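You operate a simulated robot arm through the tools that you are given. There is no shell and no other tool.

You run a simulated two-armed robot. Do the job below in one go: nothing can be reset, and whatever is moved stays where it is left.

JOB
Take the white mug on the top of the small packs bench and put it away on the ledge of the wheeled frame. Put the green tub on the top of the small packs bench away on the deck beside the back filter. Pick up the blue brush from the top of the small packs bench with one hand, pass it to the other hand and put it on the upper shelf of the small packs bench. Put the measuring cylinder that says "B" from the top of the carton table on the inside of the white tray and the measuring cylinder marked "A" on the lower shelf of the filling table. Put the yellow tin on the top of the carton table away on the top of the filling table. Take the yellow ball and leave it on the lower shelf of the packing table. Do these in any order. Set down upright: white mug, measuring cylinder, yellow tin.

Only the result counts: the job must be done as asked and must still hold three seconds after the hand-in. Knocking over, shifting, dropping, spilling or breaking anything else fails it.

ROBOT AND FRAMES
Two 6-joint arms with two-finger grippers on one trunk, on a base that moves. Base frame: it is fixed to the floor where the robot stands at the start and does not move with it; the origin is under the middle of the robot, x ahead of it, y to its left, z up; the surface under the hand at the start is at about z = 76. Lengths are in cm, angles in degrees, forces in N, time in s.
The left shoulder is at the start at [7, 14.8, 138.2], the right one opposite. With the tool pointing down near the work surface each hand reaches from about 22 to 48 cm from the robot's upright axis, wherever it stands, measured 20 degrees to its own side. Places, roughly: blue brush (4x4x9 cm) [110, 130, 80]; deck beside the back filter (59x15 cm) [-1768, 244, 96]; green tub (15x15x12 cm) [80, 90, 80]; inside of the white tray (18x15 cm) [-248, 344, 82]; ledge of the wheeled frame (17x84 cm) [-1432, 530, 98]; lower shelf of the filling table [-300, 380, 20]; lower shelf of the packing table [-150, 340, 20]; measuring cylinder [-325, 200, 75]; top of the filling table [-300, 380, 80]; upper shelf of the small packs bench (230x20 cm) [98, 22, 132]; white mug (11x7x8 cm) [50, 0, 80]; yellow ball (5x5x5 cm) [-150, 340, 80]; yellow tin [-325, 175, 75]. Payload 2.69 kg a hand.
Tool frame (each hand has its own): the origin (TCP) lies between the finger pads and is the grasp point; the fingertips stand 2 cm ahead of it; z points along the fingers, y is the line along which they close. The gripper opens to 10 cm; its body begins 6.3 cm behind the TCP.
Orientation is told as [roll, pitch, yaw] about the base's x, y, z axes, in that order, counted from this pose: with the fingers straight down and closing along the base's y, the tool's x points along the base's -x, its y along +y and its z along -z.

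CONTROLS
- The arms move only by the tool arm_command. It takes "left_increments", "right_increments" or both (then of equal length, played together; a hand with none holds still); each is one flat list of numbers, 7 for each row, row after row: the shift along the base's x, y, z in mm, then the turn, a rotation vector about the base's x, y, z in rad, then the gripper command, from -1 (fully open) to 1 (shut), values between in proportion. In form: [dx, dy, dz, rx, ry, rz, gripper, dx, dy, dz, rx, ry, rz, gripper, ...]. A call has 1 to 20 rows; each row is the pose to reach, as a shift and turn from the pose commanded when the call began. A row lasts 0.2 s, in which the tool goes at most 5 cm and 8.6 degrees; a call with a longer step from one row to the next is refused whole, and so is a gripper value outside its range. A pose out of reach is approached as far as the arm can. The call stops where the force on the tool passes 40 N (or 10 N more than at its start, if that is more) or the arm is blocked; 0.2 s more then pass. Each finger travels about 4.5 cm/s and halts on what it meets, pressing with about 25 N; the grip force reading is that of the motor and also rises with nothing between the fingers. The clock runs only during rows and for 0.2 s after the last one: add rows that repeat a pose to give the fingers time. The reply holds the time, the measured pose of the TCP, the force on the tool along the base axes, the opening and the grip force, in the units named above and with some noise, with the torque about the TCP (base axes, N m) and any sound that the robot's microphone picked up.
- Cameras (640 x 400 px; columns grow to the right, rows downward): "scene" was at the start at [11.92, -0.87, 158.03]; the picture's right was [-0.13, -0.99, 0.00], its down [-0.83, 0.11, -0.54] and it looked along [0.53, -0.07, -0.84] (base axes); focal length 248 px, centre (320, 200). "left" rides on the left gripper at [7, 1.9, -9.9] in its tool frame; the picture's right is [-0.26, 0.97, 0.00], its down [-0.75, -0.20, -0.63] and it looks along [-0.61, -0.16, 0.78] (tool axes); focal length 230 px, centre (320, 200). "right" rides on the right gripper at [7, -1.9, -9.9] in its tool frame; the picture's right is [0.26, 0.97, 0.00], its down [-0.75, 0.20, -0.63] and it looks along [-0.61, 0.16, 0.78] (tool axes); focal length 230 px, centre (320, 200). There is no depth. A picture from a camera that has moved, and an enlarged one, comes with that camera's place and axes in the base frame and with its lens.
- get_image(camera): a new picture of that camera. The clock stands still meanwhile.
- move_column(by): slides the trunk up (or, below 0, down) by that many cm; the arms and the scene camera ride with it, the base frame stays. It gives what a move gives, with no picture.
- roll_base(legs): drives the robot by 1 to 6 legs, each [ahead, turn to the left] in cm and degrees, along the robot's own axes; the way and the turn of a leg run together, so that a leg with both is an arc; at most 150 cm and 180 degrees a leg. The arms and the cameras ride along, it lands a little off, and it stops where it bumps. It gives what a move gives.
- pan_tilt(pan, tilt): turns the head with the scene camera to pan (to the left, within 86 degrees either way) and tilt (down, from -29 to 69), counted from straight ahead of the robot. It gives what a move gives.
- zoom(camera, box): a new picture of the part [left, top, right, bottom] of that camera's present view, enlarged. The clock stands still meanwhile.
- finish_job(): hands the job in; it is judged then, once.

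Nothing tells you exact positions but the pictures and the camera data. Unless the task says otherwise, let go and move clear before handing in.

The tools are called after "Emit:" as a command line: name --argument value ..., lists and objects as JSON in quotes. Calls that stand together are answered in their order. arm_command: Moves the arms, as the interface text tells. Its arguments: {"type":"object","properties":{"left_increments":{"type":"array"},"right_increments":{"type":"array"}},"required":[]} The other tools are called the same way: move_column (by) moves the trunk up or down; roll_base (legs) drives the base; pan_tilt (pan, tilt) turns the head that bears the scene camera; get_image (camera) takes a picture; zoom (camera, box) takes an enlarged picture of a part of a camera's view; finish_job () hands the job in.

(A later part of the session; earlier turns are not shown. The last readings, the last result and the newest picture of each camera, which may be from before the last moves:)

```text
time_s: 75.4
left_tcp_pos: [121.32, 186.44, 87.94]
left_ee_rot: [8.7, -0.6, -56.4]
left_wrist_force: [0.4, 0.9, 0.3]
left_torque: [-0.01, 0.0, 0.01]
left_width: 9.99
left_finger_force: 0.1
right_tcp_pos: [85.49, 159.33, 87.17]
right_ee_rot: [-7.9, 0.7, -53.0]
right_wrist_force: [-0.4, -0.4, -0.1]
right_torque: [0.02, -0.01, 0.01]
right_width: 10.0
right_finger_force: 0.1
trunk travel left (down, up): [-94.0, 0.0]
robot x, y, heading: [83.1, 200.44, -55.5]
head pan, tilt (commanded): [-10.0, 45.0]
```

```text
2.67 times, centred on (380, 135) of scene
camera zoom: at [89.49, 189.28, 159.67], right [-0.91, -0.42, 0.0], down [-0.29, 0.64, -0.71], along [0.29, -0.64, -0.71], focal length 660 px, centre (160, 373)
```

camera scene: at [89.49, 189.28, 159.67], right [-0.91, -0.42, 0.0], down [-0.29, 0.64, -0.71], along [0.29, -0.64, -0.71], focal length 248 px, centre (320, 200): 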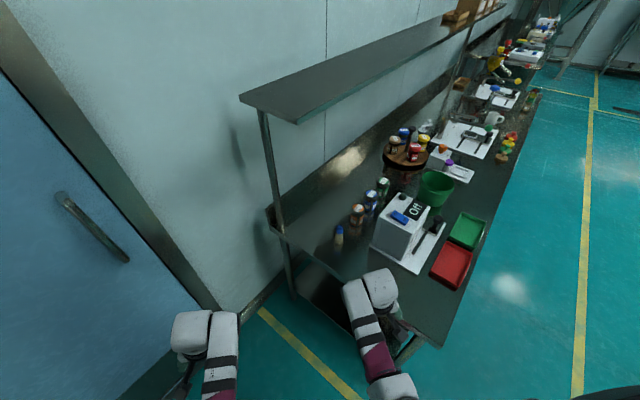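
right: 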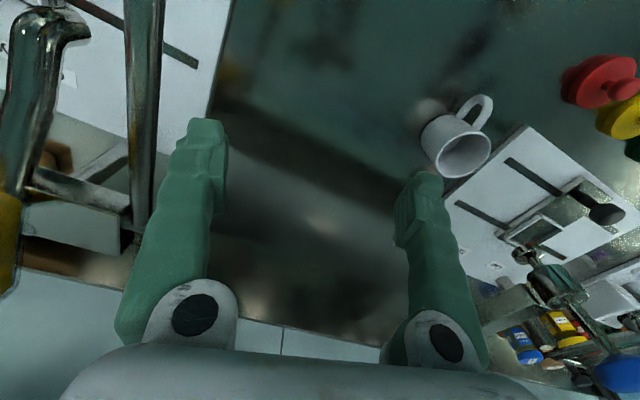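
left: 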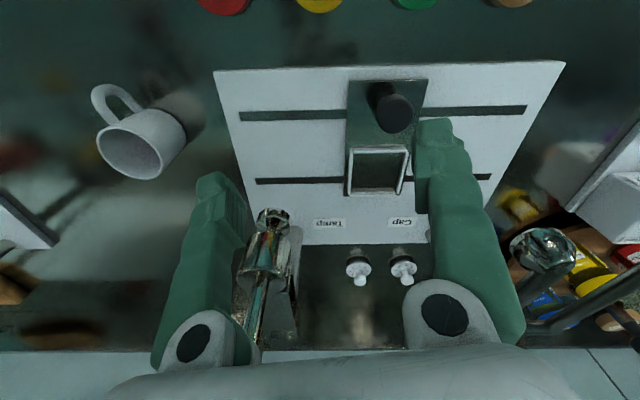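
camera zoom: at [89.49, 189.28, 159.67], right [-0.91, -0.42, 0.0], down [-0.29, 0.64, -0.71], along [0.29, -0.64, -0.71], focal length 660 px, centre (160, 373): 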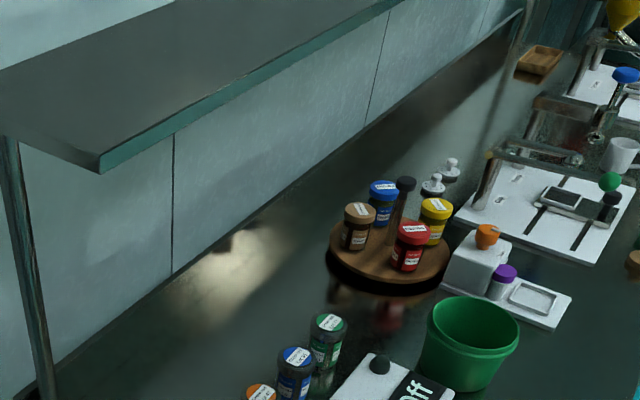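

I have a clear view now: the brush stands at about [106.6, 133], with the scale about 13 cm to one side and the orange jar 12 cm to the other. I'll lift the right hand to a safe height, centre it, then face the brush.

Emit:
arm_command --right_increments '[0, 0, 30, 0, 0, 0, -1, 10, 5, 60, 0.02, -0.03, 0, -1, 50, 15, 80, 0.04, -0.06, 0, -1, 90, 25, 100, 0.06, -0.08, 0, -1, 130, 35, 120, 0.08, -0.11, 0, -1, 165, 45, 130, 0.083, -0.11, 0, -1, 188, 49, 130, 0.083, -0.11, 0, -1]'

Emit:
roll_base --legs '[[0, -15.4]]'

Emit:
pan_tilt --pan 0 --tilt 50

Emit:
get_image --camera "scene"

Emit:
get_image --camera "right"

```text
time_s: 76.3
left_tcp_pos: [121.37, 186.37, 87.75]
left_ee_rot: [8.7, -0.5, -56.4]
left_wrist_force: [0.7, 0.1, -0.4]
left_torque: [0.02, 0.03, -0.04]
left_width: 9.98
left_finger_force: 0.0
right_tcp_pos: [84.78, 156.41, 95.77]
right_ee_rot: [-13.4, 1.4, -55.5]
right_wrist_force: [-0.6, 0.3, 0.2]
right_torque: [-0.02, -0.05, 0.0]
right_width: 10.0
right_finger_force: 0.0
right hand out of reach, approached as far as the arm can: row 4
trunk travel left (down, up): [-94.0, 0.0]
robot x, y, heading: [83.45, 200.64, -55.4]
head pan, tilt (commanded): [-10.0, 45.0]
stopped in row 4 (right hand): the arm was blocked; the commanded pose is now the measured one
```

```text
time_s: 77.6
left_tcp_pos: [116.34, 177.2, 87.87]
left_ee_rot: [8.6, -0.5, -71.4]
left_wrist_force: [0.4, -0.3, 0.6]
left_torque: [0.02, -0.02, 0.04]
left_width: 9.99
left_finger_force: 0.1
right_tcp_pos: [73.41, 157.65, 95.86]
right_ee_rot: [-13.5, 1.3, -70.3]
right_wrist_force: [0.4, -0.7, -0.3]
right_torque: [0.02, -0.02, 0.01]
right_width: 10.01
right_finger_force: 0.1
trunk travel left (down, up): [-94.0, 0.0]
robot x, y, heading: [83.12, 201.09, -70.3]
head pan, tilt (commanded): [-10.0, 45.0]
```

```text
time_s: 78.3
left_tcp_pos: [116.3, 177.28, 87.9]
left_ee_rot: [8.7, -0.5, -71.3]
left_wrist_force: [-0.1, 0.0, 0.3]
left_torque: [0.01, -0.01, -0.01]
left_width: 9.98
left_finger_force: 0.1
right_tcp_pos: [73.26, 157.56, 95.8]
right_ee_rot: [-13.4, 1.2, -70.4]
right_wrist_force: [-0.5, 0.2, -0.1]
right_torque: [0.0, 0.0, -0.02]
right_width: 10.02
right_finger_force: 0.0
trunk travel left (down, up): [-94.0, 0.0]
robot x, y, heading: [83.03, 200.48, -70.3]
head pan, tilt (commanded): [0.0, 50.0]
```

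```text
taken
camera scene: at [87.54, 188.82, 158.98], right [-0.94, -0.34, 0.0], down [-0.26, 0.72, -0.64], along [0.22, -0.61, -0.77], focal length 248 px, centre (320, 200)
```

scene: 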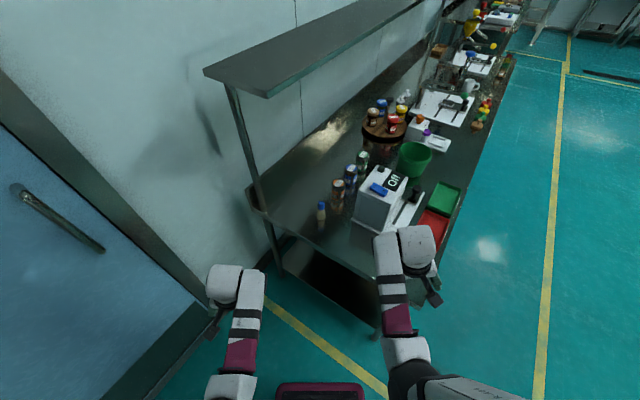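

```text
taken
camera right: at [71.52, 164.02, 106.04], right [0.8, 0.56, -0.22], down [0.58, -0.6, 0.55], along [0.18, -0.56, -0.81], focal length 230 px, centre (320, 200)
```

right: 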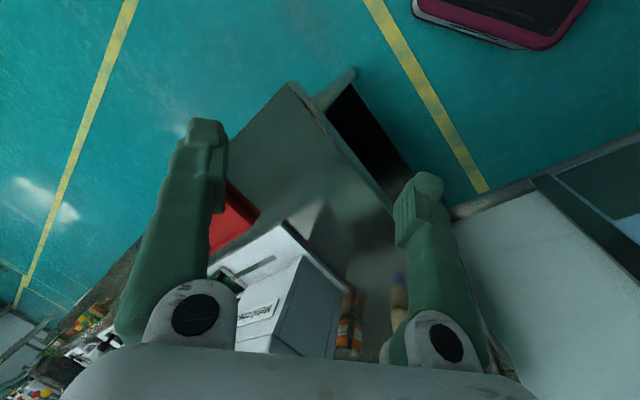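

Emit:
arm_command --right_increments '[10, -28, -5, 0.02, -0.055, 0, -1, 20, -56, -5, 0.04, -0.11, 0, -1, 30, -84, 0, 0.06, -0.165, 0, -1, 60, -75, 5, 0.079, -0.22, 0, -1, 100, -60, 10, 0.079, -0.22, 0, -1, 140, -45, 15, 0.079, -0.22, 0, -1, 180, -30, 20, 0.079, -0.22, 0, -1, 197, -24, 20, 0.079, -0.22, 0, -1]'

Emit:
get_image --camera "scene"

```text
time_s: 80.3
left_tcp_pos: [116.32, 177.32, 87.9]
left_ee_rot: [8.6, -0.4, -71.5]
left_wrist_force: [-0.5, -0.2, -1.2]
left_torque: [-0.03, 0.04, 0.03]
left_width: 9.98
left_finger_force: 0.1
right_tcp_pos: [87.08, 151.31, 97.42]
right_ee_rot: [-6.0, 0.1, -74.1]
right_wrist_force: [0.3, -0.3, -1.0]
right_torque: [0.01, 0.0, 0.0]
right_width: 10.01
right_finger_force: 0.0
trunk travel left (down, up): [-94.0, 0.0]
robot x, y, heading: [83.04, 200.9, -70.1]
head pan, tilt (commanded): [0.0, 50.0]
stopped in row 8 (right hand): the arm was blocked; the commanded pose is now the measured one
```

```text
taken
camera scene: at [87.6, 188.88, 158.98], right [-0.94, -0.34, 0.0], down [-0.26, 0.72, -0.64], along [0.22, -0.61, -0.77], focal length 248 px, centre (320, 200)
```

scene: 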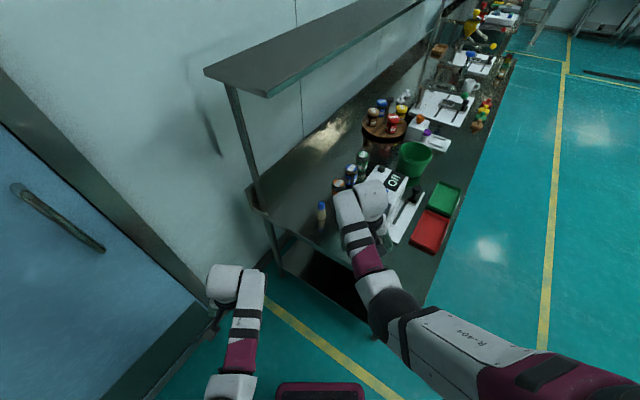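

The right hand works best about 20° to its own side, so I'll shift the base sideways toward the wall (turn, roll, turn back) so the brush lies there for the right hand.

Emit:
roll_base --legs '[[0, 55.6], [20, 0], [0, -55]]'

Emit:
get_image --camera "scene"

Emit:
get_image --camera "right"

```text
time_s: 86.8
left_tcp_pos: [135.81, 172.37, 87.76]
left_ee_rot: [8.8, -0.5, -70.4]
left_wrist_force: [-0.1, -0.9, 0.2]
left_torque: [-0.01, 0.0, -0.02]
left_width: 10.0
left_finger_force: 0.1
right_tcp_pos: [107.18, 145.92, 97.55]
right_ee_rot: [-5.9, -0.1, -73.1]
right_wrist_force: [0.1, 0.0, -0.2]
right_torque: [-0.02, 0.01, 0.01]
right_width: 10.0
right_finger_force: 0.1
trunk travel left (down, up): [-94.0, 0.0]
robot x, y, heading: [102.48, 195.34, -69.4]
head pan, tilt (commanded): [0.0, 50.0]
```

```text
taken
camera scene: at [107.0, 183.49, 158.98], right [-0.94, -0.35, 0.0], down [-0.27, 0.72, -0.64], along [0.23, -0.6, -0.77], focal length 248 px, centre (320, 200)
```

scene: 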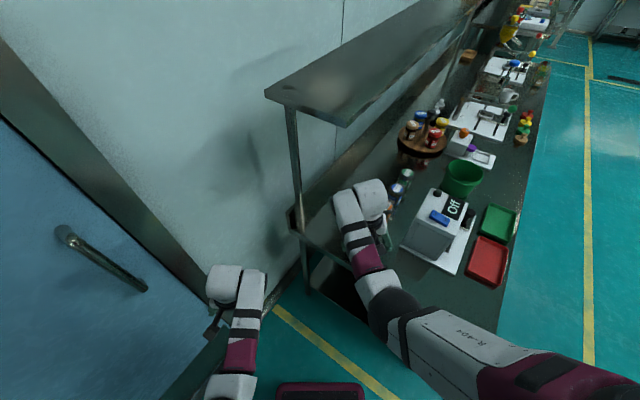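

```text
taken
camera right: at [104.42, 152.23, 107.62], right [0.84, 0.53, -0.1], down [0.47, -0.64, 0.61], along [0.26, -0.56, -0.79], focal length 230 px, centre (320, 200)
```

right: 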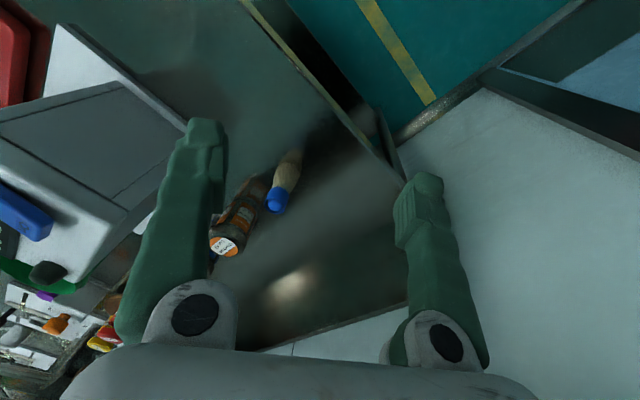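

Emit:
arm_command --right_increments '[-20, 4, 0, 0.012, -0.03, 0, -1, -40, 8, 0, 0.024, -0.065, 0, -1, -53, 11, 0, 0.036, -0.096, 0, -1]'

Emit:
roll_base --legs '[[14, 0]]'

Emit:
get_image --camera "right"

Emit:
get_image --camera "scene"

```text
time_s: 87.6
left_tcp_pos: [135.68, 172.37, 87.93]
left_ee_rot: [8.7, -0.5, -70.4]
left_wrist_force: [-1.3, 0.0, 0.5]
left_torque: [0.0, -0.01, 0.04]
left_width: 10.02
left_finger_force: 0.1
right_tcp_pos: [101.73, 146.86, 97.59]
right_ee_rot: [0.1, 0.3, -73.0]
right_wrist_force: [0.1, 1.0, -0.2]
right_torque: [-0.01, 0.03, 0.01]
right_width: 10.01
right_finger_force: 0.1
trunk travel left (down, up): [-94.0, 0.0]
robot x, y, heading: [102.4, 195.46, -69.4]
head pan, tilt (commanded): [0.0, 50.0]
```

```text
time_s: 88.9
left_tcp_pos: [140.73, 159.24, 87.82]
left_ee_rot: [8.7, -0.6, -70.5]
left_wrist_force: [-0.5, -0.4, -0.3]
left_torque: [-0.04, -0.05, 0.01]
left_width: 9.99
left_finger_force: 0.0
right_tcp_pos: [106.73, 133.83, 97.75]
right_ee_rot: [0.0, 0.1, -73.1]
right_wrist_force: [-0.1, 1.0, -0.3]
right_torque: [-0.03, 0.01, -0.02]
right_width: 10.0
right_finger_force: 0.0
trunk travel left (down, up): [-94.0, 0.0]
robot x, y, heading: [107.52, 182.18, -69.3]
head pan, tilt (commanded): [0.0, 50.0]
```

```text
taken
camera right: at [102.92, 139.84, 107.65], right [0.85, 0.53, 0.0], down [0.41, -0.66, 0.63], along [0.33, -0.53, -0.78], focal length 230 px, centre (320, 200)
```

right: 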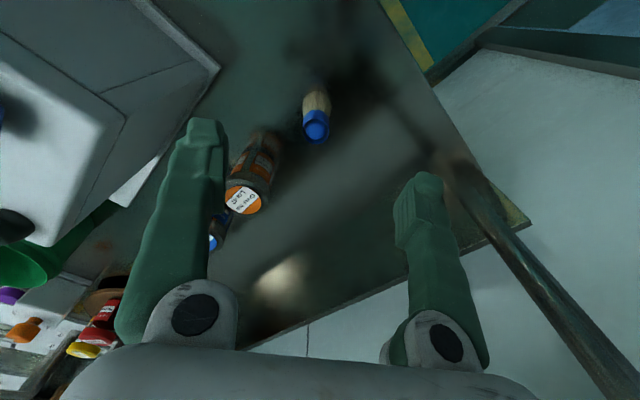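

```text
taken
camera scene: at [111.8, 170.49, 159.01], right [-0.94, -0.35, 0.0], down [-0.27, 0.72, -0.64], along [0.23, -0.6, -0.76], focal length 248 px, centre (320, 200)
```

scene: 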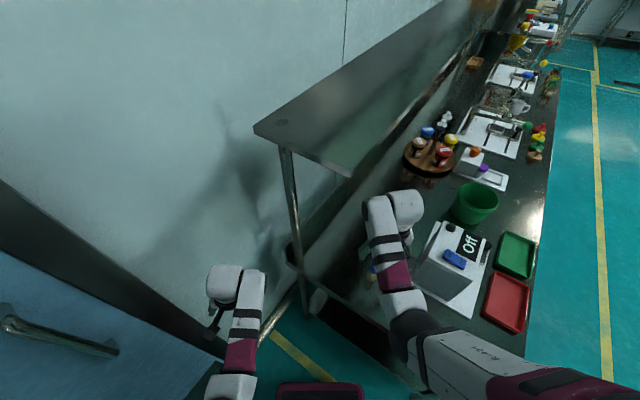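

Brush is right under the right hand, at about [107.1, 132.5]. I'll align by about a centimetre, come down to z 82.5 and close on its upper half.

Emit:
arm_command --right_increments '[4, -13, 0, 0, 0, 0, -1, 4, -13, -30, 0, 0, 0, -1, 4, -13, -60, 0, 0, 0, -1, 4, -13, -90, 0, 0, 0, -1]'

Emit:
get_image --camera "right"

```text
time_s: 89.9
left_tcp_pos: [140.93, 158.91, 87.8]
left_ee_rot: [8.7, -0.3, -70.5]
left_wrist_force: [-0.2, -0.6, -1.0]
left_torque: [-0.04, 0.04, -0.01]
left_width: 9.99
left_finger_force: 0.1
right_tcp_pos: [107.33, 132.27, 88.5]
right_ee_rot: [0.0, 0.2, -73.1]
right_wrist_force: [0.4, 0.3, -0.5]
right_torque: [-0.01, -0.03, 0.01]
right_width: 9.98
right_finger_force: 0.0
trunk travel left (down, up): [-94.0, 0.0]
robot x, y, heading: [107.73, 181.74, -69.6]
head pan, tilt (commanded): [0.0, 50.0]
```

```text
taken
camera right: at [103.54, 138.25, 98.46], right [0.85, 0.53, 0.0], down [0.41, -0.66, 0.63], along [0.33, -0.53, -0.78], focal length 230 px, centre (320, 200)
```

right: 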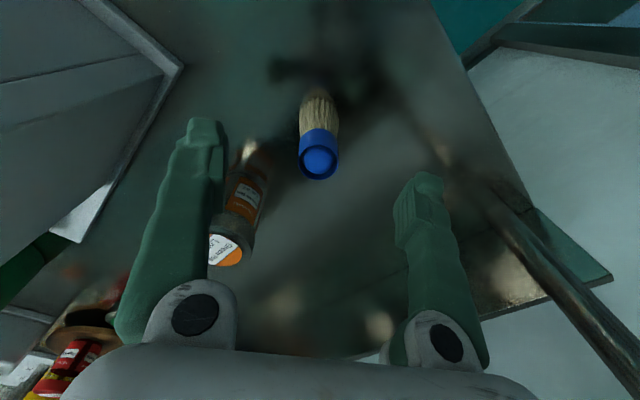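

Emit:
arm_command --right_increments '[-1, 2, -20, 0, 0, 0, -1, -2, 3, -40, 0, 0, 0, -1, -2, 3, -60, 0, 0, 0, -1, -2, 3, -60, 0, 0, 0, 0, -2, 3, -60, 0, 0, 0, 1, -2, 3, -60, 0, 0, 0, 1, -2, 3, -60, 0, 0, 0, 1, -2, 3, -60, 0, 0, 0, 1, -2, 3, -60, 0, 0, 0, 1]'

Emit:
get_image --camera "right"

```text
time_s: 91.9
left_tcp_pos: [140.88, 158.98, 87.83]
left_ee_rot: [8.8, -0.5, -70.5]
left_wrist_force: [0.3, -0.8, -0.3]
left_torque: [-0.03, -0.02, 0.0]
left_width: 10.01
left_finger_force: 0.2
right_tcp_pos: [106.87, 132.6, 82.7]
right_ee_rot: [0.1, 0.4, -73.1]
right_wrist_force: [-0.2, -1.0, -0.6]
right_torque: [-0.01, -0.02, 0.0]
right_width: 2.23
right_finger_force: 25.1
trunk travel left (down, up): [-94.0, 0.0]
robot x, y, heading: [107.76, 182.05, -69.4]
head pan, tilt (commanded): [0.0, 50.0]
```

```text
taken
camera right: at [103.17, 138.63, 92.71], right [0.85, 0.53, 0.0], down [0.41, -0.66, 0.63], along [0.33, -0.53, -0.78], focal length 230 px, centre (320, 200)
```

right: 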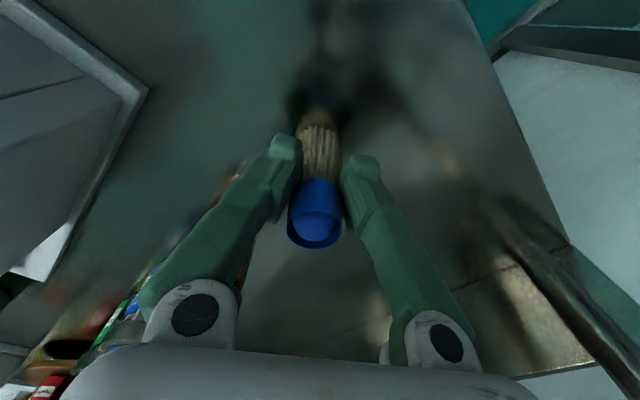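

Gripped at 2.2 cm width. Lifting straight up, then backing off into free floor for the handover.

Emit:
arm_command --right_increments '[0, 0, 30, 0, 0, 0, 1, 0, 0, 65, 0, 0, 0, 1, 0, 0, 100, 0, 0, 0, 1, 0, 0, 135, 0, 0, 0, 1]'

Emit:
roll_base --legs '[[-25, 0]]'

Emit:
get_image --camera "right"

Emit:
get_image --camera "scene"

```text
time_s: 92.9
left_tcp_pos: [140.9, 158.93, 87.8]
left_ee_rot: [8.7, -0.5, -70.5]
left_wrist_force: [0.2, 0.2, 0.2]
left_torque: [0.01, 0.02, -0.01]
left_width: 10.0
left_finger_force: 0.2
right_tcp_pos: [106.83, 132.29, 96.2]
right_ee_rot: [-0.1, 0.3, -73.0]
right_wrist_force: [0.6, 0.2, -2.1]
right_torque: [0.03, 0.01, 0.01]
right_width: 2.2
right_finger_force: 24.6
trunk travel left (down, up): [-94.0, 0.0]
robot x, y, heading: [107.46, 182.05, -69.7]
head pan, tilt (commanded): [0.0, 50.0]
```

```text
time_s: 94.7
left_tcp_pos: [132.21, 182.27, 87.78]
left_ee_rot: [8.7, -0.2, -70.0]
left_wrist_force: [0.0, 0.3, 0.8]
left_torque: [0.01, 0.01, -0.05]
left_width: 9.99
left_finger_force: 0.1
right_tcp_pos: [98.25, 155.27, 96.09]
right_ee_rot: [0.0, 0.4, -72.7]
right_wrist_force: [0.3, -0.2, -1.7]
right_torque: [0.01, 0.03, -0.01]
right_width: 2.19
right_finger_force: 25.1
trunk travel left (down, up): [-94.0, 0.0]
robot x, y, heading: [98.56, 205.46, -69.2]
head pan, tilt (commanded): [0.0, 50.0]
```

```text
taken
camera right: at [94.56, 161.29, 106.04], right [0.85, 0.53, 0.0], down [0.42, -0.66, 0.62], along [0.33, -0.53, -0.78], focal length 230 px, centre (320, 200)
```

right: 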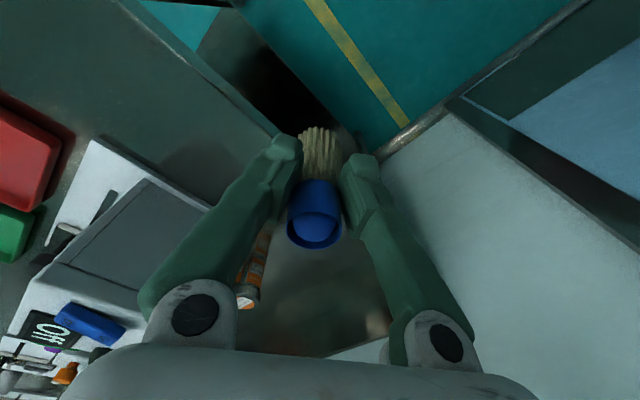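

```text
taken
camera scene: at [103.32, 193.07, 158.94], right [-0.93, -0.36, 0.0], down [-0.27, 0.72, -0.64], along [0.23, -0.6, -0.77], focal length 248 px, centre (320, 200)
```

scene: 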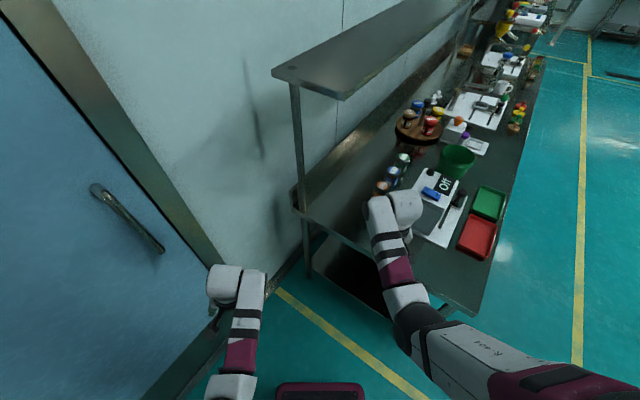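

Emit:
arm_command --right_increments '[10, 0, -20, 0, 0, 0, 1, 30, 5, -40, 0, 0, 0, 1, 50, 12, -60, 0, 0, 0, 1, 75, 20, -70, 0, 0, 0, 1, 95, 25, -70, 0, 0, 0, 1]'

```text
time_s: 95.9
left_tcp_pos: [132.24, 182.34, 87.86]
left_ee_rot: [8.8, -0.4, -70.0]
left_wrist_force: [1.2, 0.2, 0.5]
left_torque: [-0.04, 0.02, -0.01]
left_width: 9.98
left_finger_force: 0.1
right_tcp_pos: [106.66, 157.57, 89.2]
right_ee_rot: [-1.0, 0.1, -73.3]
right_wrist_force: [-0.2, 0.2, -1.3]
right_torque: [0.01, -0.03, -0.04]
right_width: 2.19
right_finger_force: 25.2
trunk travel left (down, up): [-94.0, 0.0]
robot x, y, heading: [98.74, 205.88, -68.9]
head pan, tilt (commanded): [0.0, 50.0]
```

Right hand holds the brush just left of its side; next I bring it a bit forward and up, while the left hand tilts to point forward beneath it for the handover.

Emit:
arm_command --left_increments '[-23, -20, -8, -0.138, -0.035, -0.011, -1, -46, -39, -15, -0.276, -0.07, -0.022, -1, -69, -59, -22, -0.415, -0.105, -0.032, -1, -92, -78, -30, -0.553, -0.14, -0.043, -1, -116, -98, -38, -0.691, -0.174, -0.054, -1, -139, -118, -45, -0.83, -0.209, -0.064, -1, -162, -137, -52, -0.968, -0.244, -0.075, -1, -185, -157, -60, -1.106, -0.279, -0.086, -1]' --right_increments '[8, -5, 13, 0, 0, 0, 1, 17, -10, 27, 0, 0, 0, 1, 26, -15, 40, 0, 0, 0, 1, 34, -20, 54, 0, 0, 0, 1, 42, -25, 67, 0, 0, 0, 1, 51, -30, 81, 0, 0, 0, 1, 60, -35, 95, 0, 0, 0, 1, 68, -39, 108, 0, 0, 0, 1]'

Emit:
get_image --camera "left"

Emit:
get_image --camera "scene"

```text
time_s: 96.6
left_tcp_pos: [135.85, 181.04, 86.56]
left_ee_rot: [17.9, -17.3, -75.9]
left_wrist_force: [0.2, 0.3, 0.6]
left_torque: [0.03, -0.02, 0.04]
left_width: 9.99
left_finger_force: 0.0
left hand out of reach, approached as far as the arm can: row 3
right_tcp_pos: [109.02, 156.57, 92.03]
right_ee_rot: [-0.6, 0.0, -73.1]
right_wrist_force: [0.3, 0.5, -1.3]
right_torque: [0.0, 0.01, -0.01]
right_width: 2.18
right_finger_force: 24.6
trunk travel left (down, up): [-94.0, 0.0]
robot x, y, heading: [99.21, 205.41, -69.0]
head pan, tilt (commanded): [0.0, 50.0]
stopped in row 3 (left hand): the arm was blocked; the commanded pose is now the measured one
```

```text
taken
camera left: at [132.1, 189.97, 93.99], right [0.93, 0.07, 0.36], down [-0.24, -0.63, 0.74], along [0.28, -0.77, -0.57], focal length 230 px, centre (320, 200)
```

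left: 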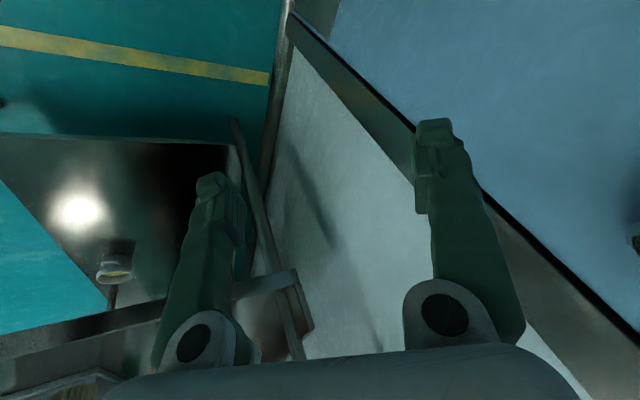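

```text
taken
camera scene: at [103.3, 193.49, 158.98], right [-0.93, -0.36, 0.0], down [-0.28, 0.71, -0.64], along [0.23, -0.6, -0.77], focal length 248 px, centre (320, 200)
```

scene: 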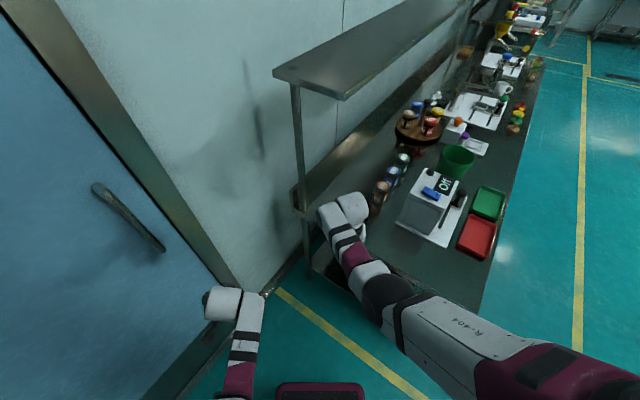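

The left arm ran into the edge of its workspace. I'll bring it out forward in tool-down form first, then pitch it from there.

Emit:
arm_command --left_increments '[5, -30, 0, 0.05, 0.1, 0.025, -1, -5, -65, 0, 0.1, 0.2, 0.05, -1, -22, -100, 15, 0.15, 0.3, 0.075, -1, -40, -133, 34, 0.198, 0.386, 0.1, -1]'

```text
time_s: 97.6
left_tcp_pos: [131.61, 167.1, 90.03]
left_ee_rot: [0.2, 0.8, -67.5]
left_wrist_force: [-0.1, -0.1, 0.2]
left_torque: [0.0, 0.01, -0.03]
left_width: 9.98
left_finger_force: 0.0
right_tcp_pos: [108.88, 156.5, 91.88]
right_ee_rot: [-0.4, 0.2, -73.1]
right_wrist_force: [0.8, -0.1, -1.0]
right_torque: [0.02, 0.03, 0.0]
right_width: 2.18
right_finger_force: 24.8
trunk travel left (down, up): [-94.0, 0.0]
robot x, y, heading: [98.75, 205.61, -69.1]
head pan, tilt (commanded): [0.0, 50.0]
```

Emit:
arm_command --left_increments '[-4, -5, 0, -0.132, -0.051, 0, -1, -9, -10, 0, -0.265, -0.101, 0, -1, -14, -15, -5, -0.397, -0.152, 0, -1, -19, -20, -5, -0.53, -0.203, 0, -1, -24, -25, -10, -0.662, -0.253, 0, -1, -29, -30, -15, -0.794, -0.304, 0, -1, -34, -35, -20, -0.927, -0.354, 0, -1, -39, -39, -20, -1.059, -0.405, 0, -1]'

Emit:
get_image --camera "left"

Emit:
get_image --camera "scene"

```text
time_s: 99.4
left_tcp_pos: [128.52, 163.42, 89.51]
left_ee_rot: [-1.4, -60.0, -65.4]
left_wrist_force: [-0.7, -0.9, -0.4]
left_torque: [-0.01, -0.03, 0.01]
left_width: 10.04
left_finger_force: 0.0
left hand out of reach, approached as far as the arm can: row 7, 8
right_tcp_pos: [109.0, 156.66, 91.92]
right_ee_rot: [-0.5, 0.2, -73.0]
right_wrist_force: [0.1, -0.1, -1.0]
right_torque: [0.0, -0.02, -0.04]
right_width: 2.14
right_finger_force: 25.3
trunk travel left (down, up): [-94.0, 0.0]
robot x, y, heading: [98.57, 205.21, -69.2]
head pan, tilt (commanded): [0.0, 50.0]
```

```text
taken
camera left: at [125.36, 175.21, 88.31], right [0.94, 0.27, 0.21], down [-0.24, 0.08, 0.97], along [0.24, -0.96, 0.14], focal length 230 px, centre (320, 200)
```

left: 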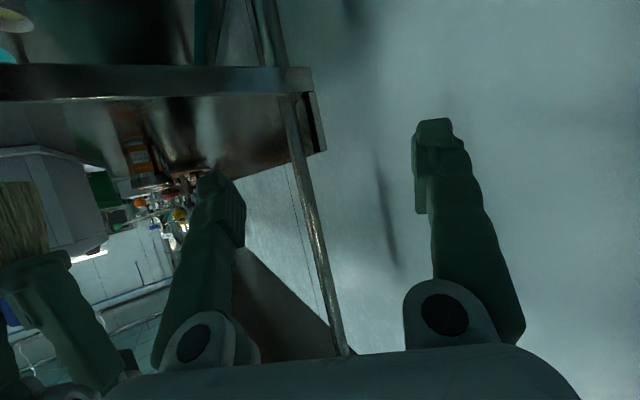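

```text
taken
camera scene: at [103.24, 193.44, 158.98], right [-0.93, -0.36, 0.0], down [-0.27, 0.72, -0.64], along [0.23, -0.6, -0.77], focal length 248 px, centre (320, 200)
```

scene: 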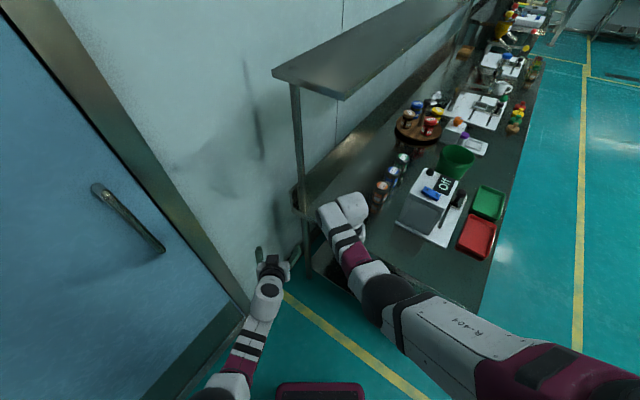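

The left hand is now pitched 60° forward. I'll position the right hand with the brush ahead at centre and the left hand just behind it.

Emit:
arm_command --left_increments '[-10, 20, 0, 0, 0, 0, -1, -35, 20, 10, 0, 0, 0, -1, -70, 17, 20, 0, 0, 0, -1, -105, 12, 30, 0, 0, 0, -1, -140, 8, 40, 0, 0, 0, -1, -175, 5, 45, 0, 0, 0, -1]' --right_increments '[10, -8, 20, 0, 0, 0, 1, 20, -16, 40, 0, 0, 0, 1, 30, -24, 60, 0, 0, 0, 1, 45, -31, 81, 0, 0, 0, 1, 45, -31, 81, 0, 0, 0, 1, 45, -31, 81, 0, 0, 0, 1]'

Emit:
get_image --camera "left"

Emit:
get_image --camera "scene"

Emit:
get_image --camera "right"

```text
time_s: 100.4
left_tcp_pos: [126.9, 167.28, 90.07]
left_ee_rot: [19.7, -59.7, -85.2]
left_wrist_force: [-0.1, 0.0, 0.5]
left_torque: [0.04, 0.02, -0.04]
left_width: 10.0
left_finger_force: 0.1
left hand out of reach, approached as far as the arm can: row 4
right_tcp_pos: [113.0, 153.87, 99.35]
right_ee_rot: [-0.5, 0.1, -73.0]
right_wrist_force: [-0.7, 0.3, -1.2]
right_torque: [0.04, 0.03, -0.01]
right_width: 2.13
right_finger_force: 25.1
trunk travel left (down, up): [-94.0, 0.0]
robot x, y, heading: [98.77, 205.31, -68.9]
head pan, tilt (commanded): [0.0, 50.0]
stopped in row 4 (left hand): the arm was blocked; the commanded pose is now the measured one
```

```text
taken
camera left: at [124.22, 179.11, 88.99], right [0.89, 0.23, 0.39], down [-0.41, 0.04, 0.91], along [0.19, -0.97, 0.13], focal length 230 px, centre (320, 200)
```

left: 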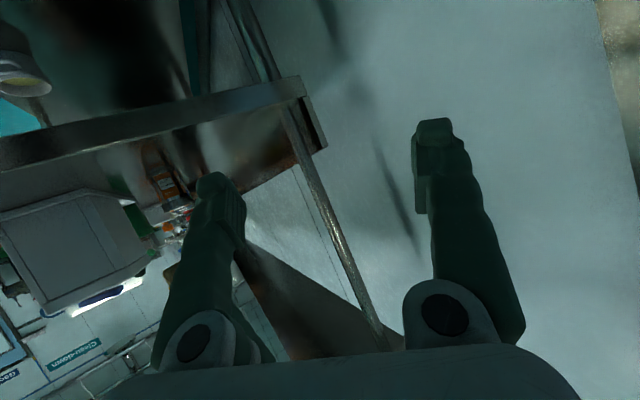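

```text
taken
camera scene: at [103.31, 193.49, 158.98], right [-0.93, -0.36, 0.0], down [-0.28, 0.71, -0.64], along [0.23, -0.6, -0.77], focal length 248 px, centre (320, 200)
```

scene: 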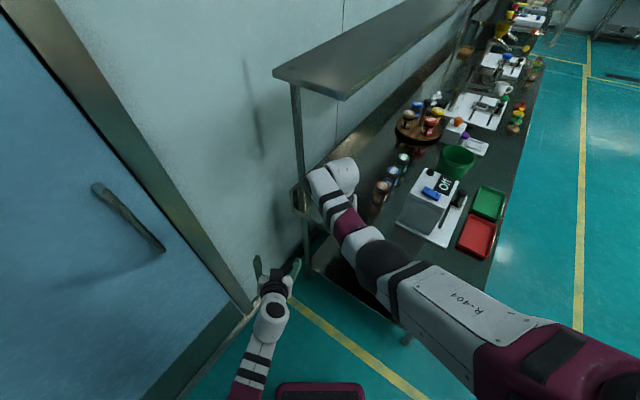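

```text
taken
camera right: at [109.28, 159.95, 109.25], right [0.85, 0.53, -0.01], down [0.42, -0.66, 0.63], along [0.33, -0.53, -0.78], focal length 230 px, centre (320, 200)
```

right: 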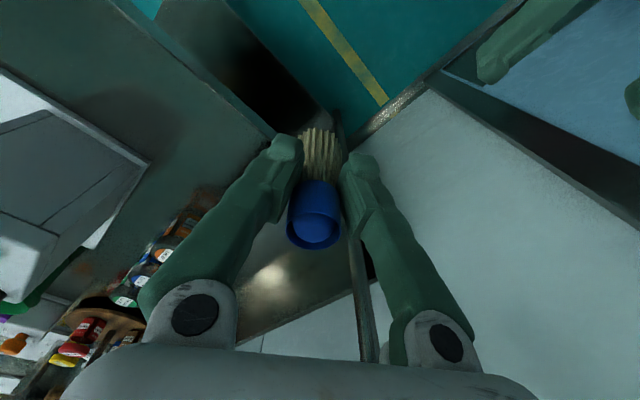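

Left hand can't fold closer there. New plan: park the left hand open further forward, and lower the brush into it from above with the right hand.

Emit:
arm_command --left_increments '[15, -39, 0, -0.019, 0.08, -0.01, -1, 30, -78, 0, -0.038, 0.169, -0.02, -1, 30, -78, 0, -0.038, 0.169, -0.02, -1, -6, -92, 5, -0.038, 0.169, -0.02, -1, -41, -105, 15, -0.038, 0.169, -0.02, -1, -77, -119, 20, -0.038, 0.169, -0.02, -1]' --right_increments '[-10, -4, 25, 0, 0, 0, 1, -20, -8, 50, 0, 0, 0, 1, -28, -11, 65, 0, 0, 0, 1, -28, -11, 65, 0, 0, 0, 1, -28, -11, 65, 0, 0, 0, 1, -28, -11, 65, 0, 0, 0, 1]'

Emit:
get_image --camera "left"

Emit:
get_image --camera "scene"

```text
time_s: 102.0
left_tcp_pos: [127.3, 158.34, 89.38]
left_ee_rot: [14.4, -58.5, -79.1]
left_wrist_force: [-0.4, -0.1, -0.3]
left_torque: [0.02, -0.01, 0.02]
left_width: 10.0
left_finger_force: 0.0
right_tcp_pos: [110.12, 152.72, 105.71]
right_ee_rot: [-0.3, 0.1, -73.0]
right_wrist_force: [0.0, -0.1, -1.7]
right_torque: [0.0, -0.01, -0.01]
right_width: 2.09
right_finger_force: 24.9
trunk travel left (down, up): [-94.0, 0.0]
robot x, y, heading: [98.68, 205.51, -69.1]
head pan, tilt (commanded): [0.0, 50.0]
stopped in row 6 (left hand): the arm was blocked; the commanded pose is now the measured one
```

```text
taken
camera left: at [124.18, 170.11, 88.67], right [0.91, 0.25, 0.35], down [-0.36, 0.02, 0.93], along [0.22, -0.97, 0.1], focal length 230 px, centre (320, 200)
```

left: 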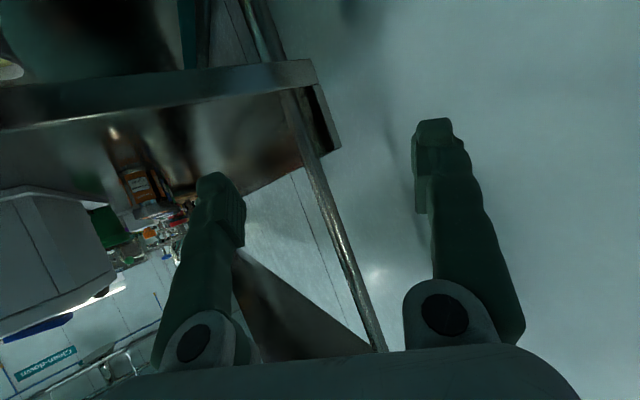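

```text
taken
camera scene: at [103.12, 193.37, 158.98], right [-0.93, -0.36, 0.0], down [-0.27, 0.72, -0.64], along [0.23, -0.6, -0.77], focal length 248 px, centre (320, 200)
```

scene: 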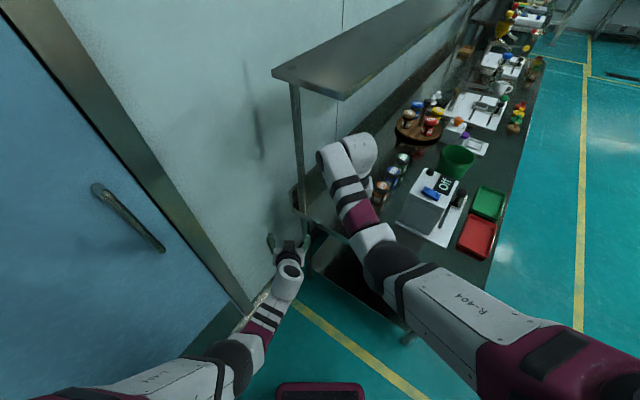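

Emit:
arm_command --left_increments '[3, -16, 31, -0.023, 0.015, -0.016, -1, 6, -32, 62, -0.046, 0.03, -0.032, -1, 9, -48, 93, -0.07, 0.044, -0.048, -1, 12, -65, 124, -0.092, 0.058, -0.065, -1, 15, -81, 155, -0.115, 0.072, -0.08, -1, 17, -97, 186, -0.138, 0.087, -0.097, -1]' --right_increments '[-25, -10, 0, 0, 0, 0, 1, -50, -20, 0, 0, 0, 0, 1, -75, -29, 0, 0, 0, 0, 1, -75, -29, 0, 0, 0, 0, 1, -75, -29, 0, 0, 0, 0, 1, -75, -29, 0, 0, 0, 0, 1]'

Emit:
get_image --camera "scene"

```text
time_s: 103.0
left_tcp_pos: [135.85, 153.64, 101.21]
left_ee_rot: [20.8, -61.9, -85.7]
left_wrist_force: [0.6, 0.0, -0.5]
left_torque: [0.02, 0.0, -0.03]
left_width: 9.99
left_finger_force: 0.0
right_tcp_pos: [102.73, 149.73, 105.84]
right_ee_rot: [-0.4, 0.3, -72.9]
right_wrist_force: [0.7, 0.4, -0.6]
right_torque: [0.02, 0.03, -0.01]
right_width: 2.1
right_finger_force: 24.9
trunk travel left (down, up): [-94.0, 0.0]
robot x, y, heading: [98.57, 205.19, -68.8]
head pan, tilt (commanded): [0.0, 50.0]
stopped in row 5 (left hand): the arm was blocked; the commanded pose is now the measured one
```

```text
taken
camera scene: at [103.28, 193.29, 158.96], right [-0.93, -0.36, 0.0], down [-0.28, 0.72, -0.64], along [0.23, -0.6, -0.77], focal length 248 px, centre (320, 200)
```

scene: 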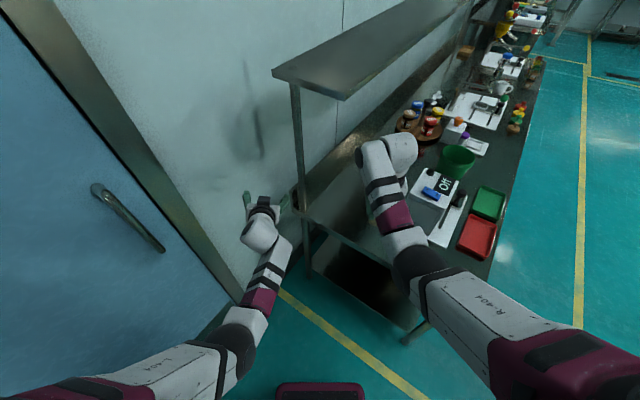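

The left arm's pitched pose doesn't go inward. I'll return it to tool-down, and instead try turning its wrist 90° so it can take the brush from the side.

Emit:
arm_command --left_increments '[-3, 14, -11, 0.121, 0.069, 0.008, -1, -6, 29, -23, 0.242, 0.138, 0.016, -1, -9, 43, -34, 0.363, 0.207, 0.024, -1, -12, 58, -46, 0.484, 0.276, 0.032, -1, -15, 72, -57, 0.605, 0.345, 0.041, -1, -18, 86, -69, 0.726, 0.414, 0.049, -1, -21, 100, -80, 0.847, 0.483, 0.057, -1, -24, 115, -92, 0.968, 0.552, 0.065, -1]'

Emit:
arm_command --left_increments '[0, 0, 0, 0, 0, -0.145, -1, 0, 0, 0, 0, 0, -0.29, -1, 0, 0, 0, 0, 0, -0.435, -1, 0, 0, 0, 0, 0, -0.58, -1, 0, 0, 0, 0, 0, -0.725, -1, 0, 0, 0, 0, 0, -0.87, -1, 0, 0, 0, 0, 0, -1.015, -1, 0, 0, 0, 0, 0, -1.16, -1, 0, 0, 0, 0, 0, -1.305, -1, 0, 0, 0, 0, 0, -1.45, -1, 0, 0, 0, 0, 0, -1.57, -1]'

```text
time_s: 104.8
left_tcp_pos: [133.36, 165.09, 92.0]
left_ee_rot: [0.0, 0.1, -68.9]
left_wrist_force: [0.2, 0.7, -0.1]
left_torque: [-0.01, 0.02, -0.02]
left_width: 10.0
left_finger_force: 0.0
right_tcp_pos: [102.79, 149.65, 105.88]
right_ee_rot: [-0.4, 0.2, -73.0]
right_wrist_force: [0.6, 0.2, -0.5]
right_torque: [0.01, 0.0, 0.02]
right_width: 2.07
right_finger_force: 25.1
trunk travel left (down, up): [-94.0, 0.0]
robot x, y, heading: [98.18, 205.11, -68.9]
head pan, tilt (commanded): [0.0, 50.0]
```

```text
time_s: 107.2
left_tcp_pos: [133.36, 165.32, 92.14]
left_ee_rot: [0.0, -0.1, -159.0]
left_wrist_force: [0.5, 0.9, 0.1]
left_torque: [-0.01, -0.01, -0.03]
left_width: 9.98
left_finger_force: 0.0
right_tcp_pos: [102.77, 149.66, 105.96]
right_ee_rot: [-0.4, 0.1, -73.1]
right_wrist_force: [-0.3, -1.0, -1.6]
right_torque: [0.01, 0.0, -0.02]
right_width: 2.06
right_finger_force: 25.2
trunk travel left (down, up): [-94.0, 0.0]
robot x, y, heading: [98.64, 205.01, -68.8]
head pan, tilt (commanded): [0.0, 50.0]
```

Emit:
arm_command --left_increments '[0, 0, 0, -0.0525, 0.135, 0, -1, 0, 0, 0, -0.105, 0.27, 0, -1, 0, 0, 0, -0.157, 0.405, 0, -1, 0, 0, 0, -0.21, 0.54, 0, -1, 0, 0, 0, -0.2625, 0.676, 0, -1, 0, 0, 0, -0.316, 0.813, 0, -1]'

Emit:
get_image --camera "right"

Emit:
get_image --camera "left"

Emit:
get_image --camera "scene"

```text
time_s: 108.6
left_tcp_pos: [133.17, 165.81, 92.58]
left_ee_rot: [0.3, -50.2, -159.0]
left_wrist_force: [-0.7, 0.2, -0.7]
left_torque: [-0.02, -0.04, 0.0]
left_width: 9.99
left_finger_force: 0.0
left hand out of reach, approached as far as the arm can: row 6
right_tcp_pos: [102.85, 149.76, 105.8]
right_ee_rot: [-0.4, 0.1, -73.0]
right_wrist_force: [0.2, 0.1, -1.1]
right_torque: [0.0, 0.03, -0.01]
right_width: 2.06
right_finger_force: 24.7
trunk travel left (down, up): [-94.0, 0.0]
robot x, y, heading: [98.56, 205.14, -68.9]
head pan, tilt (commanded): [0.0, 50.0]
```

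```text
taken
camera right: at [99.05, 155.73, 115.82], right [0.85, 0.53, -0.01], down [0.42, -0.66, 0.63], along [0.33, -0.53, -0.78], focal length 230 px, centre (320, 200)
```

right: 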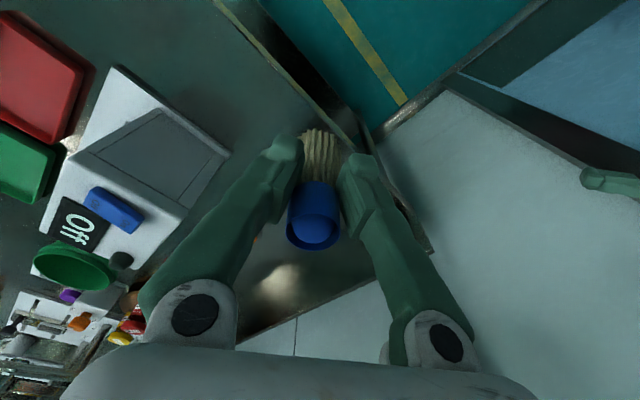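

```text
taken
camera left: at [144.91, 168.42, 93.49], right [0.2, -0.96, 0.2], down [-0.07, 0.19, 0.98], along [-0.98, -0.21, -0.03], focal length 230 px, centre (320, 200)
```

left: 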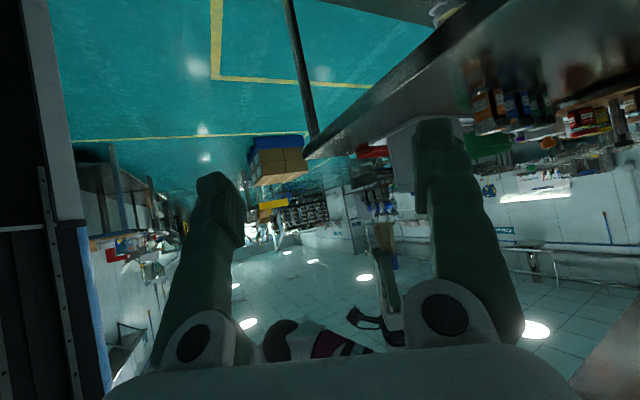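

```text
taken
camera scene: at [103.29, 193.31, 158.96], right [-0.93, -0.36, 0.0], down [-0.28, 0.72, -0.64], along [0.23, -0.6, -0.77], focal length 248 px, centre (320, 200)
```

scene: 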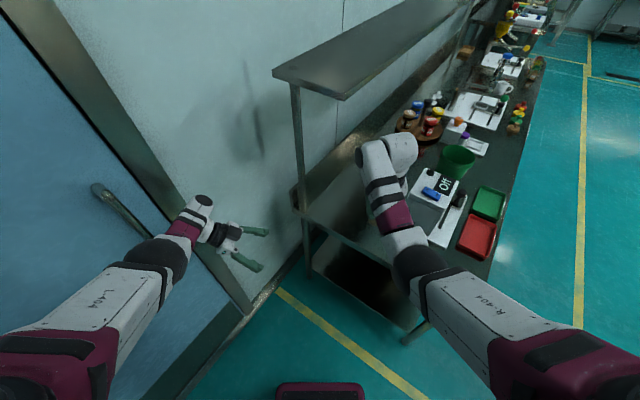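

That works: the left hand now points sideways toward the brush. I'll tilt the right hand so the brush points down-left and bring it to the middle, then check.

Emit:
arm_command --right_increments '[17, 10, -13, 0.042, -0.108, 0, 1, 34, 21, -26, 0.084, -0.217, 0, 1, 51, 32, -39, 0.126, -0.325, 0, 1, 69, 42, -52, 0.167, -0.434, 0, 1, 86, 53, -65, 0.209, -0.542, 0, 1, 103, 63, -78, 0.251, -0.651, 0, 1]'

Emit:
get_image --camera "left"

Emit:
get_image --camera "scene"

```text
time_s: 110.0
left_tcp_pos: [133.05, 165.88, 92.55]
left_ee_rot: [0.1, -50.0, -158.8]
left_wrist_force: [-0.1, -0.1, 0.0]
left_torque: [-0.03, 0.02, 0.0]
left_width: 10.0
left_finger_force: 0.1
right_tcp_pos: [112.86, 155.96, 97.88]
right_ee_rot: [39.6, 2.7, -72.0]
right_wrist_force: [-0.5, 0.0, -0.3]
right_torque: [0.03, 0.01, -0.02]
right_width: 2.02
right_finger_force: 24.8
trunk travel left (down, up): [-94.0, 0.0]
robot x, y, heading: [98.42, 205.14, -69.1]
head pan, tilt (commanded): [0.0, 50.0]
```

```text
taken
camera left: at [144.86, 168.45, 93.51], right [0.2, -0.96, 0.2], down [-0.07, 0.19, 0.98], along [-0.98, -0.21, -0.03], focal length 230 px, centre (320, 200)
```

left: 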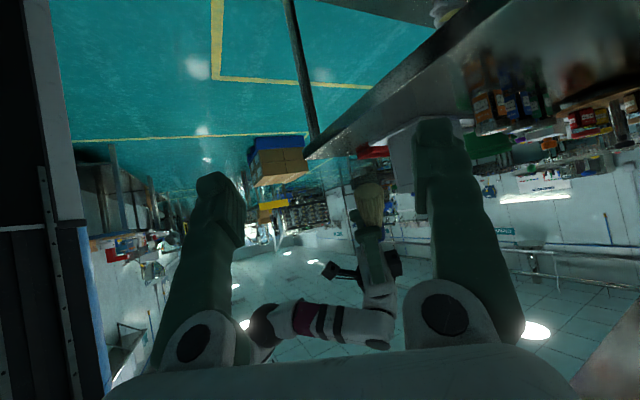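

```text
taken
camera scene: at [103.21, 193.34, 158.97], right [-0.93, -0.36, 0.0], down [-0.27, 0.72, -0.64], along [0.23, -0.6, -0.77], focal length 248 px, centre (320, 200)
```

scene: 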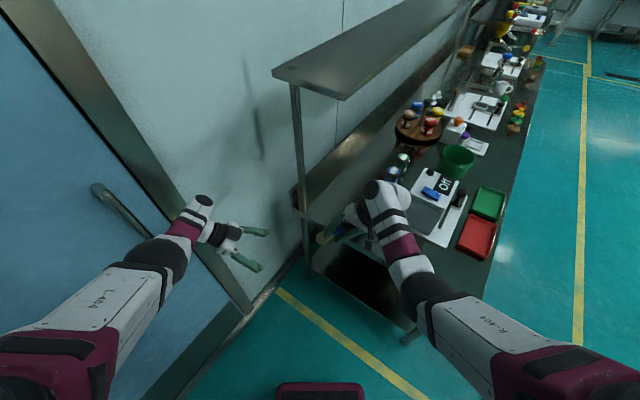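

Emit:
arm_command --left_increments '[-24, -14, 14, 0, 0, 0, -1, -48, -27, 29, 0, 0, 0, -1, -72, -41, 43, 0, 0, 0, -1, -96, -54, 58, 0, 0, 0, -1, -120, -68, 72, 0, 0, 0, -1]'

Emit:
get_image --camera "left"

Emit:
zoom --camera "scene" --box '[220, 160, 460, 310]'

```text
time_s: 111.2
left_tcp_pos: [121.26, 156.68, 97.88]
left_ee_rot: [0.0, -49.9, -158.9]
left_wrist_force: [0.7, 0.7, 0.0]
left_torque: [-0.03, -0.01, 0.03]
left_width: 9.98
left_finger_force: 0.0
left hand out of reach, approached as far as the arm can: row 2, 3, 4, 5
right_tcp_pos: [112.7, 155.88, 97.9]
right_ee_rot: [39.6, 2.8, -71.8]
right_wrist_force: [-0.9, 0.3, -0.6]
right_torque: [-0.03, 0.01, 0.0]
right_width: 2.02
right_finger_force: 25.3
trunk travel left (down, up): [-94.0, 0.0]
robot x, y, heading: [98.46, 205.4, -69.1]
head pan, tilt (commanded): [0.0, 50.0]
```

```text
taken
camera left: at [133.13, 159.16, 98.9], right [0.19, -0.96, 0.2], down [-0.07, 0.19, 0.98], along [-0.98, -0.2, -0.03], focal length 230 px, centre (320, 200)
```

left: 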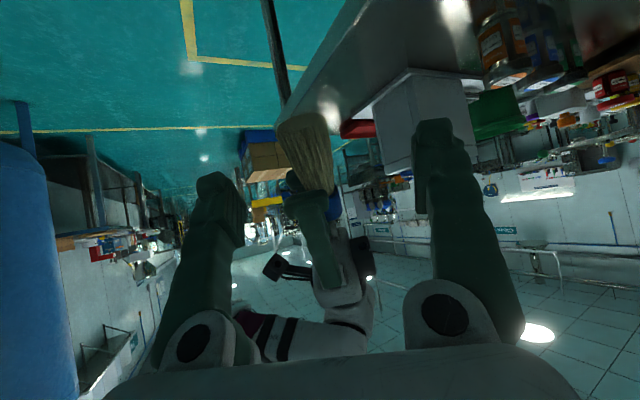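

```text
2.67 times, centred on (340, 235) of scene
camera zoom: at [102.99, 193.29, 158.97], right [-0.93, -0.36, 0.0], down [-0.27, 0.72, -0.64], along [0.23, -0.6, -0.77], focal length 660 px, centre (267, 107)
```

zoom: 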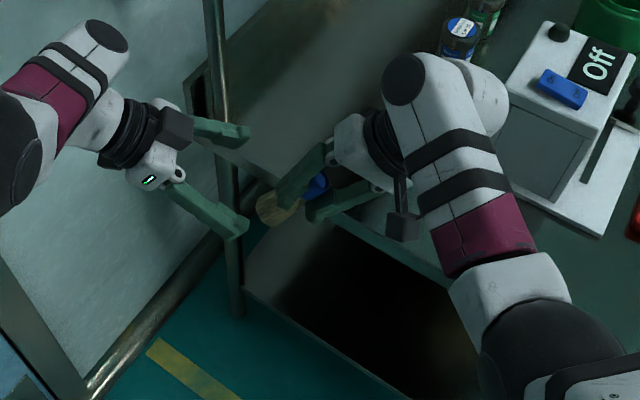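

Emit:
arm_command --left_increments '[-5, 8, 0, 0, 0, 0, -1, -20, 4, -12, 0, 0, 0, -1, -36, -1, -25, 0, 0, 0, -1, -51, -6, -38, 0, 0, 0, -1]'

Emit:
get_image --camera "left"

Emit:
zoom --camera "scene" --box '[220, 160, 460, 310]'

```text
time_s: 112.2
left_tcp_pos: [117.44, 156.61, 94.64]
left_ee_rot: [0.3, -50.2, -158.9]
left_wrist_force: [0.2, 0.1, 0.3]
left_torque: [0.02, 0.0, 0.01]
left_width: 10.0
left_finger_force: 0.0
left hand out of reach, approached as far as the arm can: row 1, 4
right_tcp_pos: [112.97, 156.06, 97.97]
right_ee_rot: [39.3, 2.7, -71.9]
right_wrist_force: [-0.7, 0.3, -1.7]
right_torque: [0.01, 0.01, 0.02]
right_width: 2.03
right_finger_force: 25.0
trunk travel left (down, up): [-94.0, 0.0]
robot x, y, heading: [98.75, 205.3, -68.9]
head pan, tilt (commanded): [0.0, 50.0]
```

```text
taken
camera left: at [129.22, 159.22, 95.58], right [0.2, -0.96, 0.2], down [-0.07, 0.19, 0.98], along [-0.98, -0.21, -0.03], focal length 230 px, centre (320, 200)
```

left: 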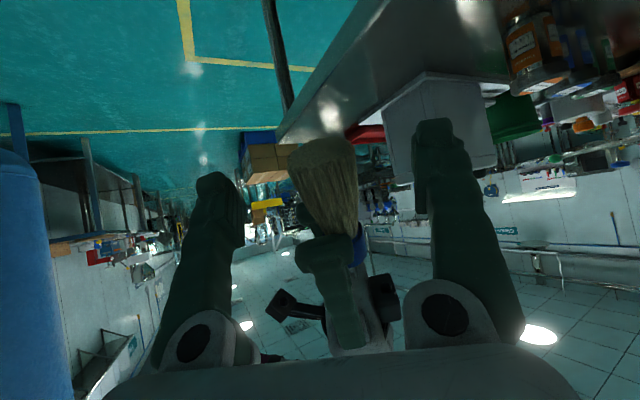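

```text
2.67 times, centred on (340, 235) of scene
camera zoom: at [103.29, 193.48, 158.98], right [-0.93, -0.36, 0.0], down [-0.28, 0.71, -0.64], along [0.23, -0.6, -0.77], focal length 660 px, centre (267, 107)
```

zoom: 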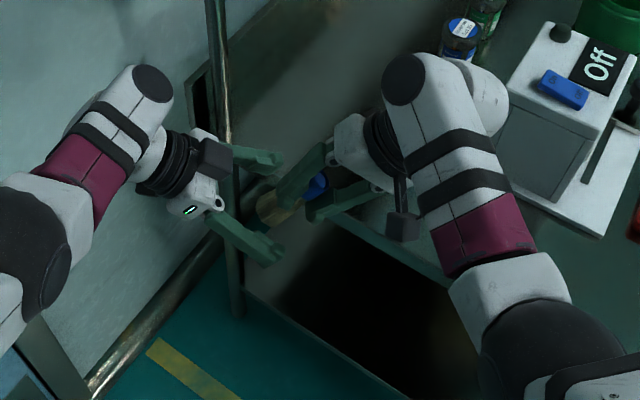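

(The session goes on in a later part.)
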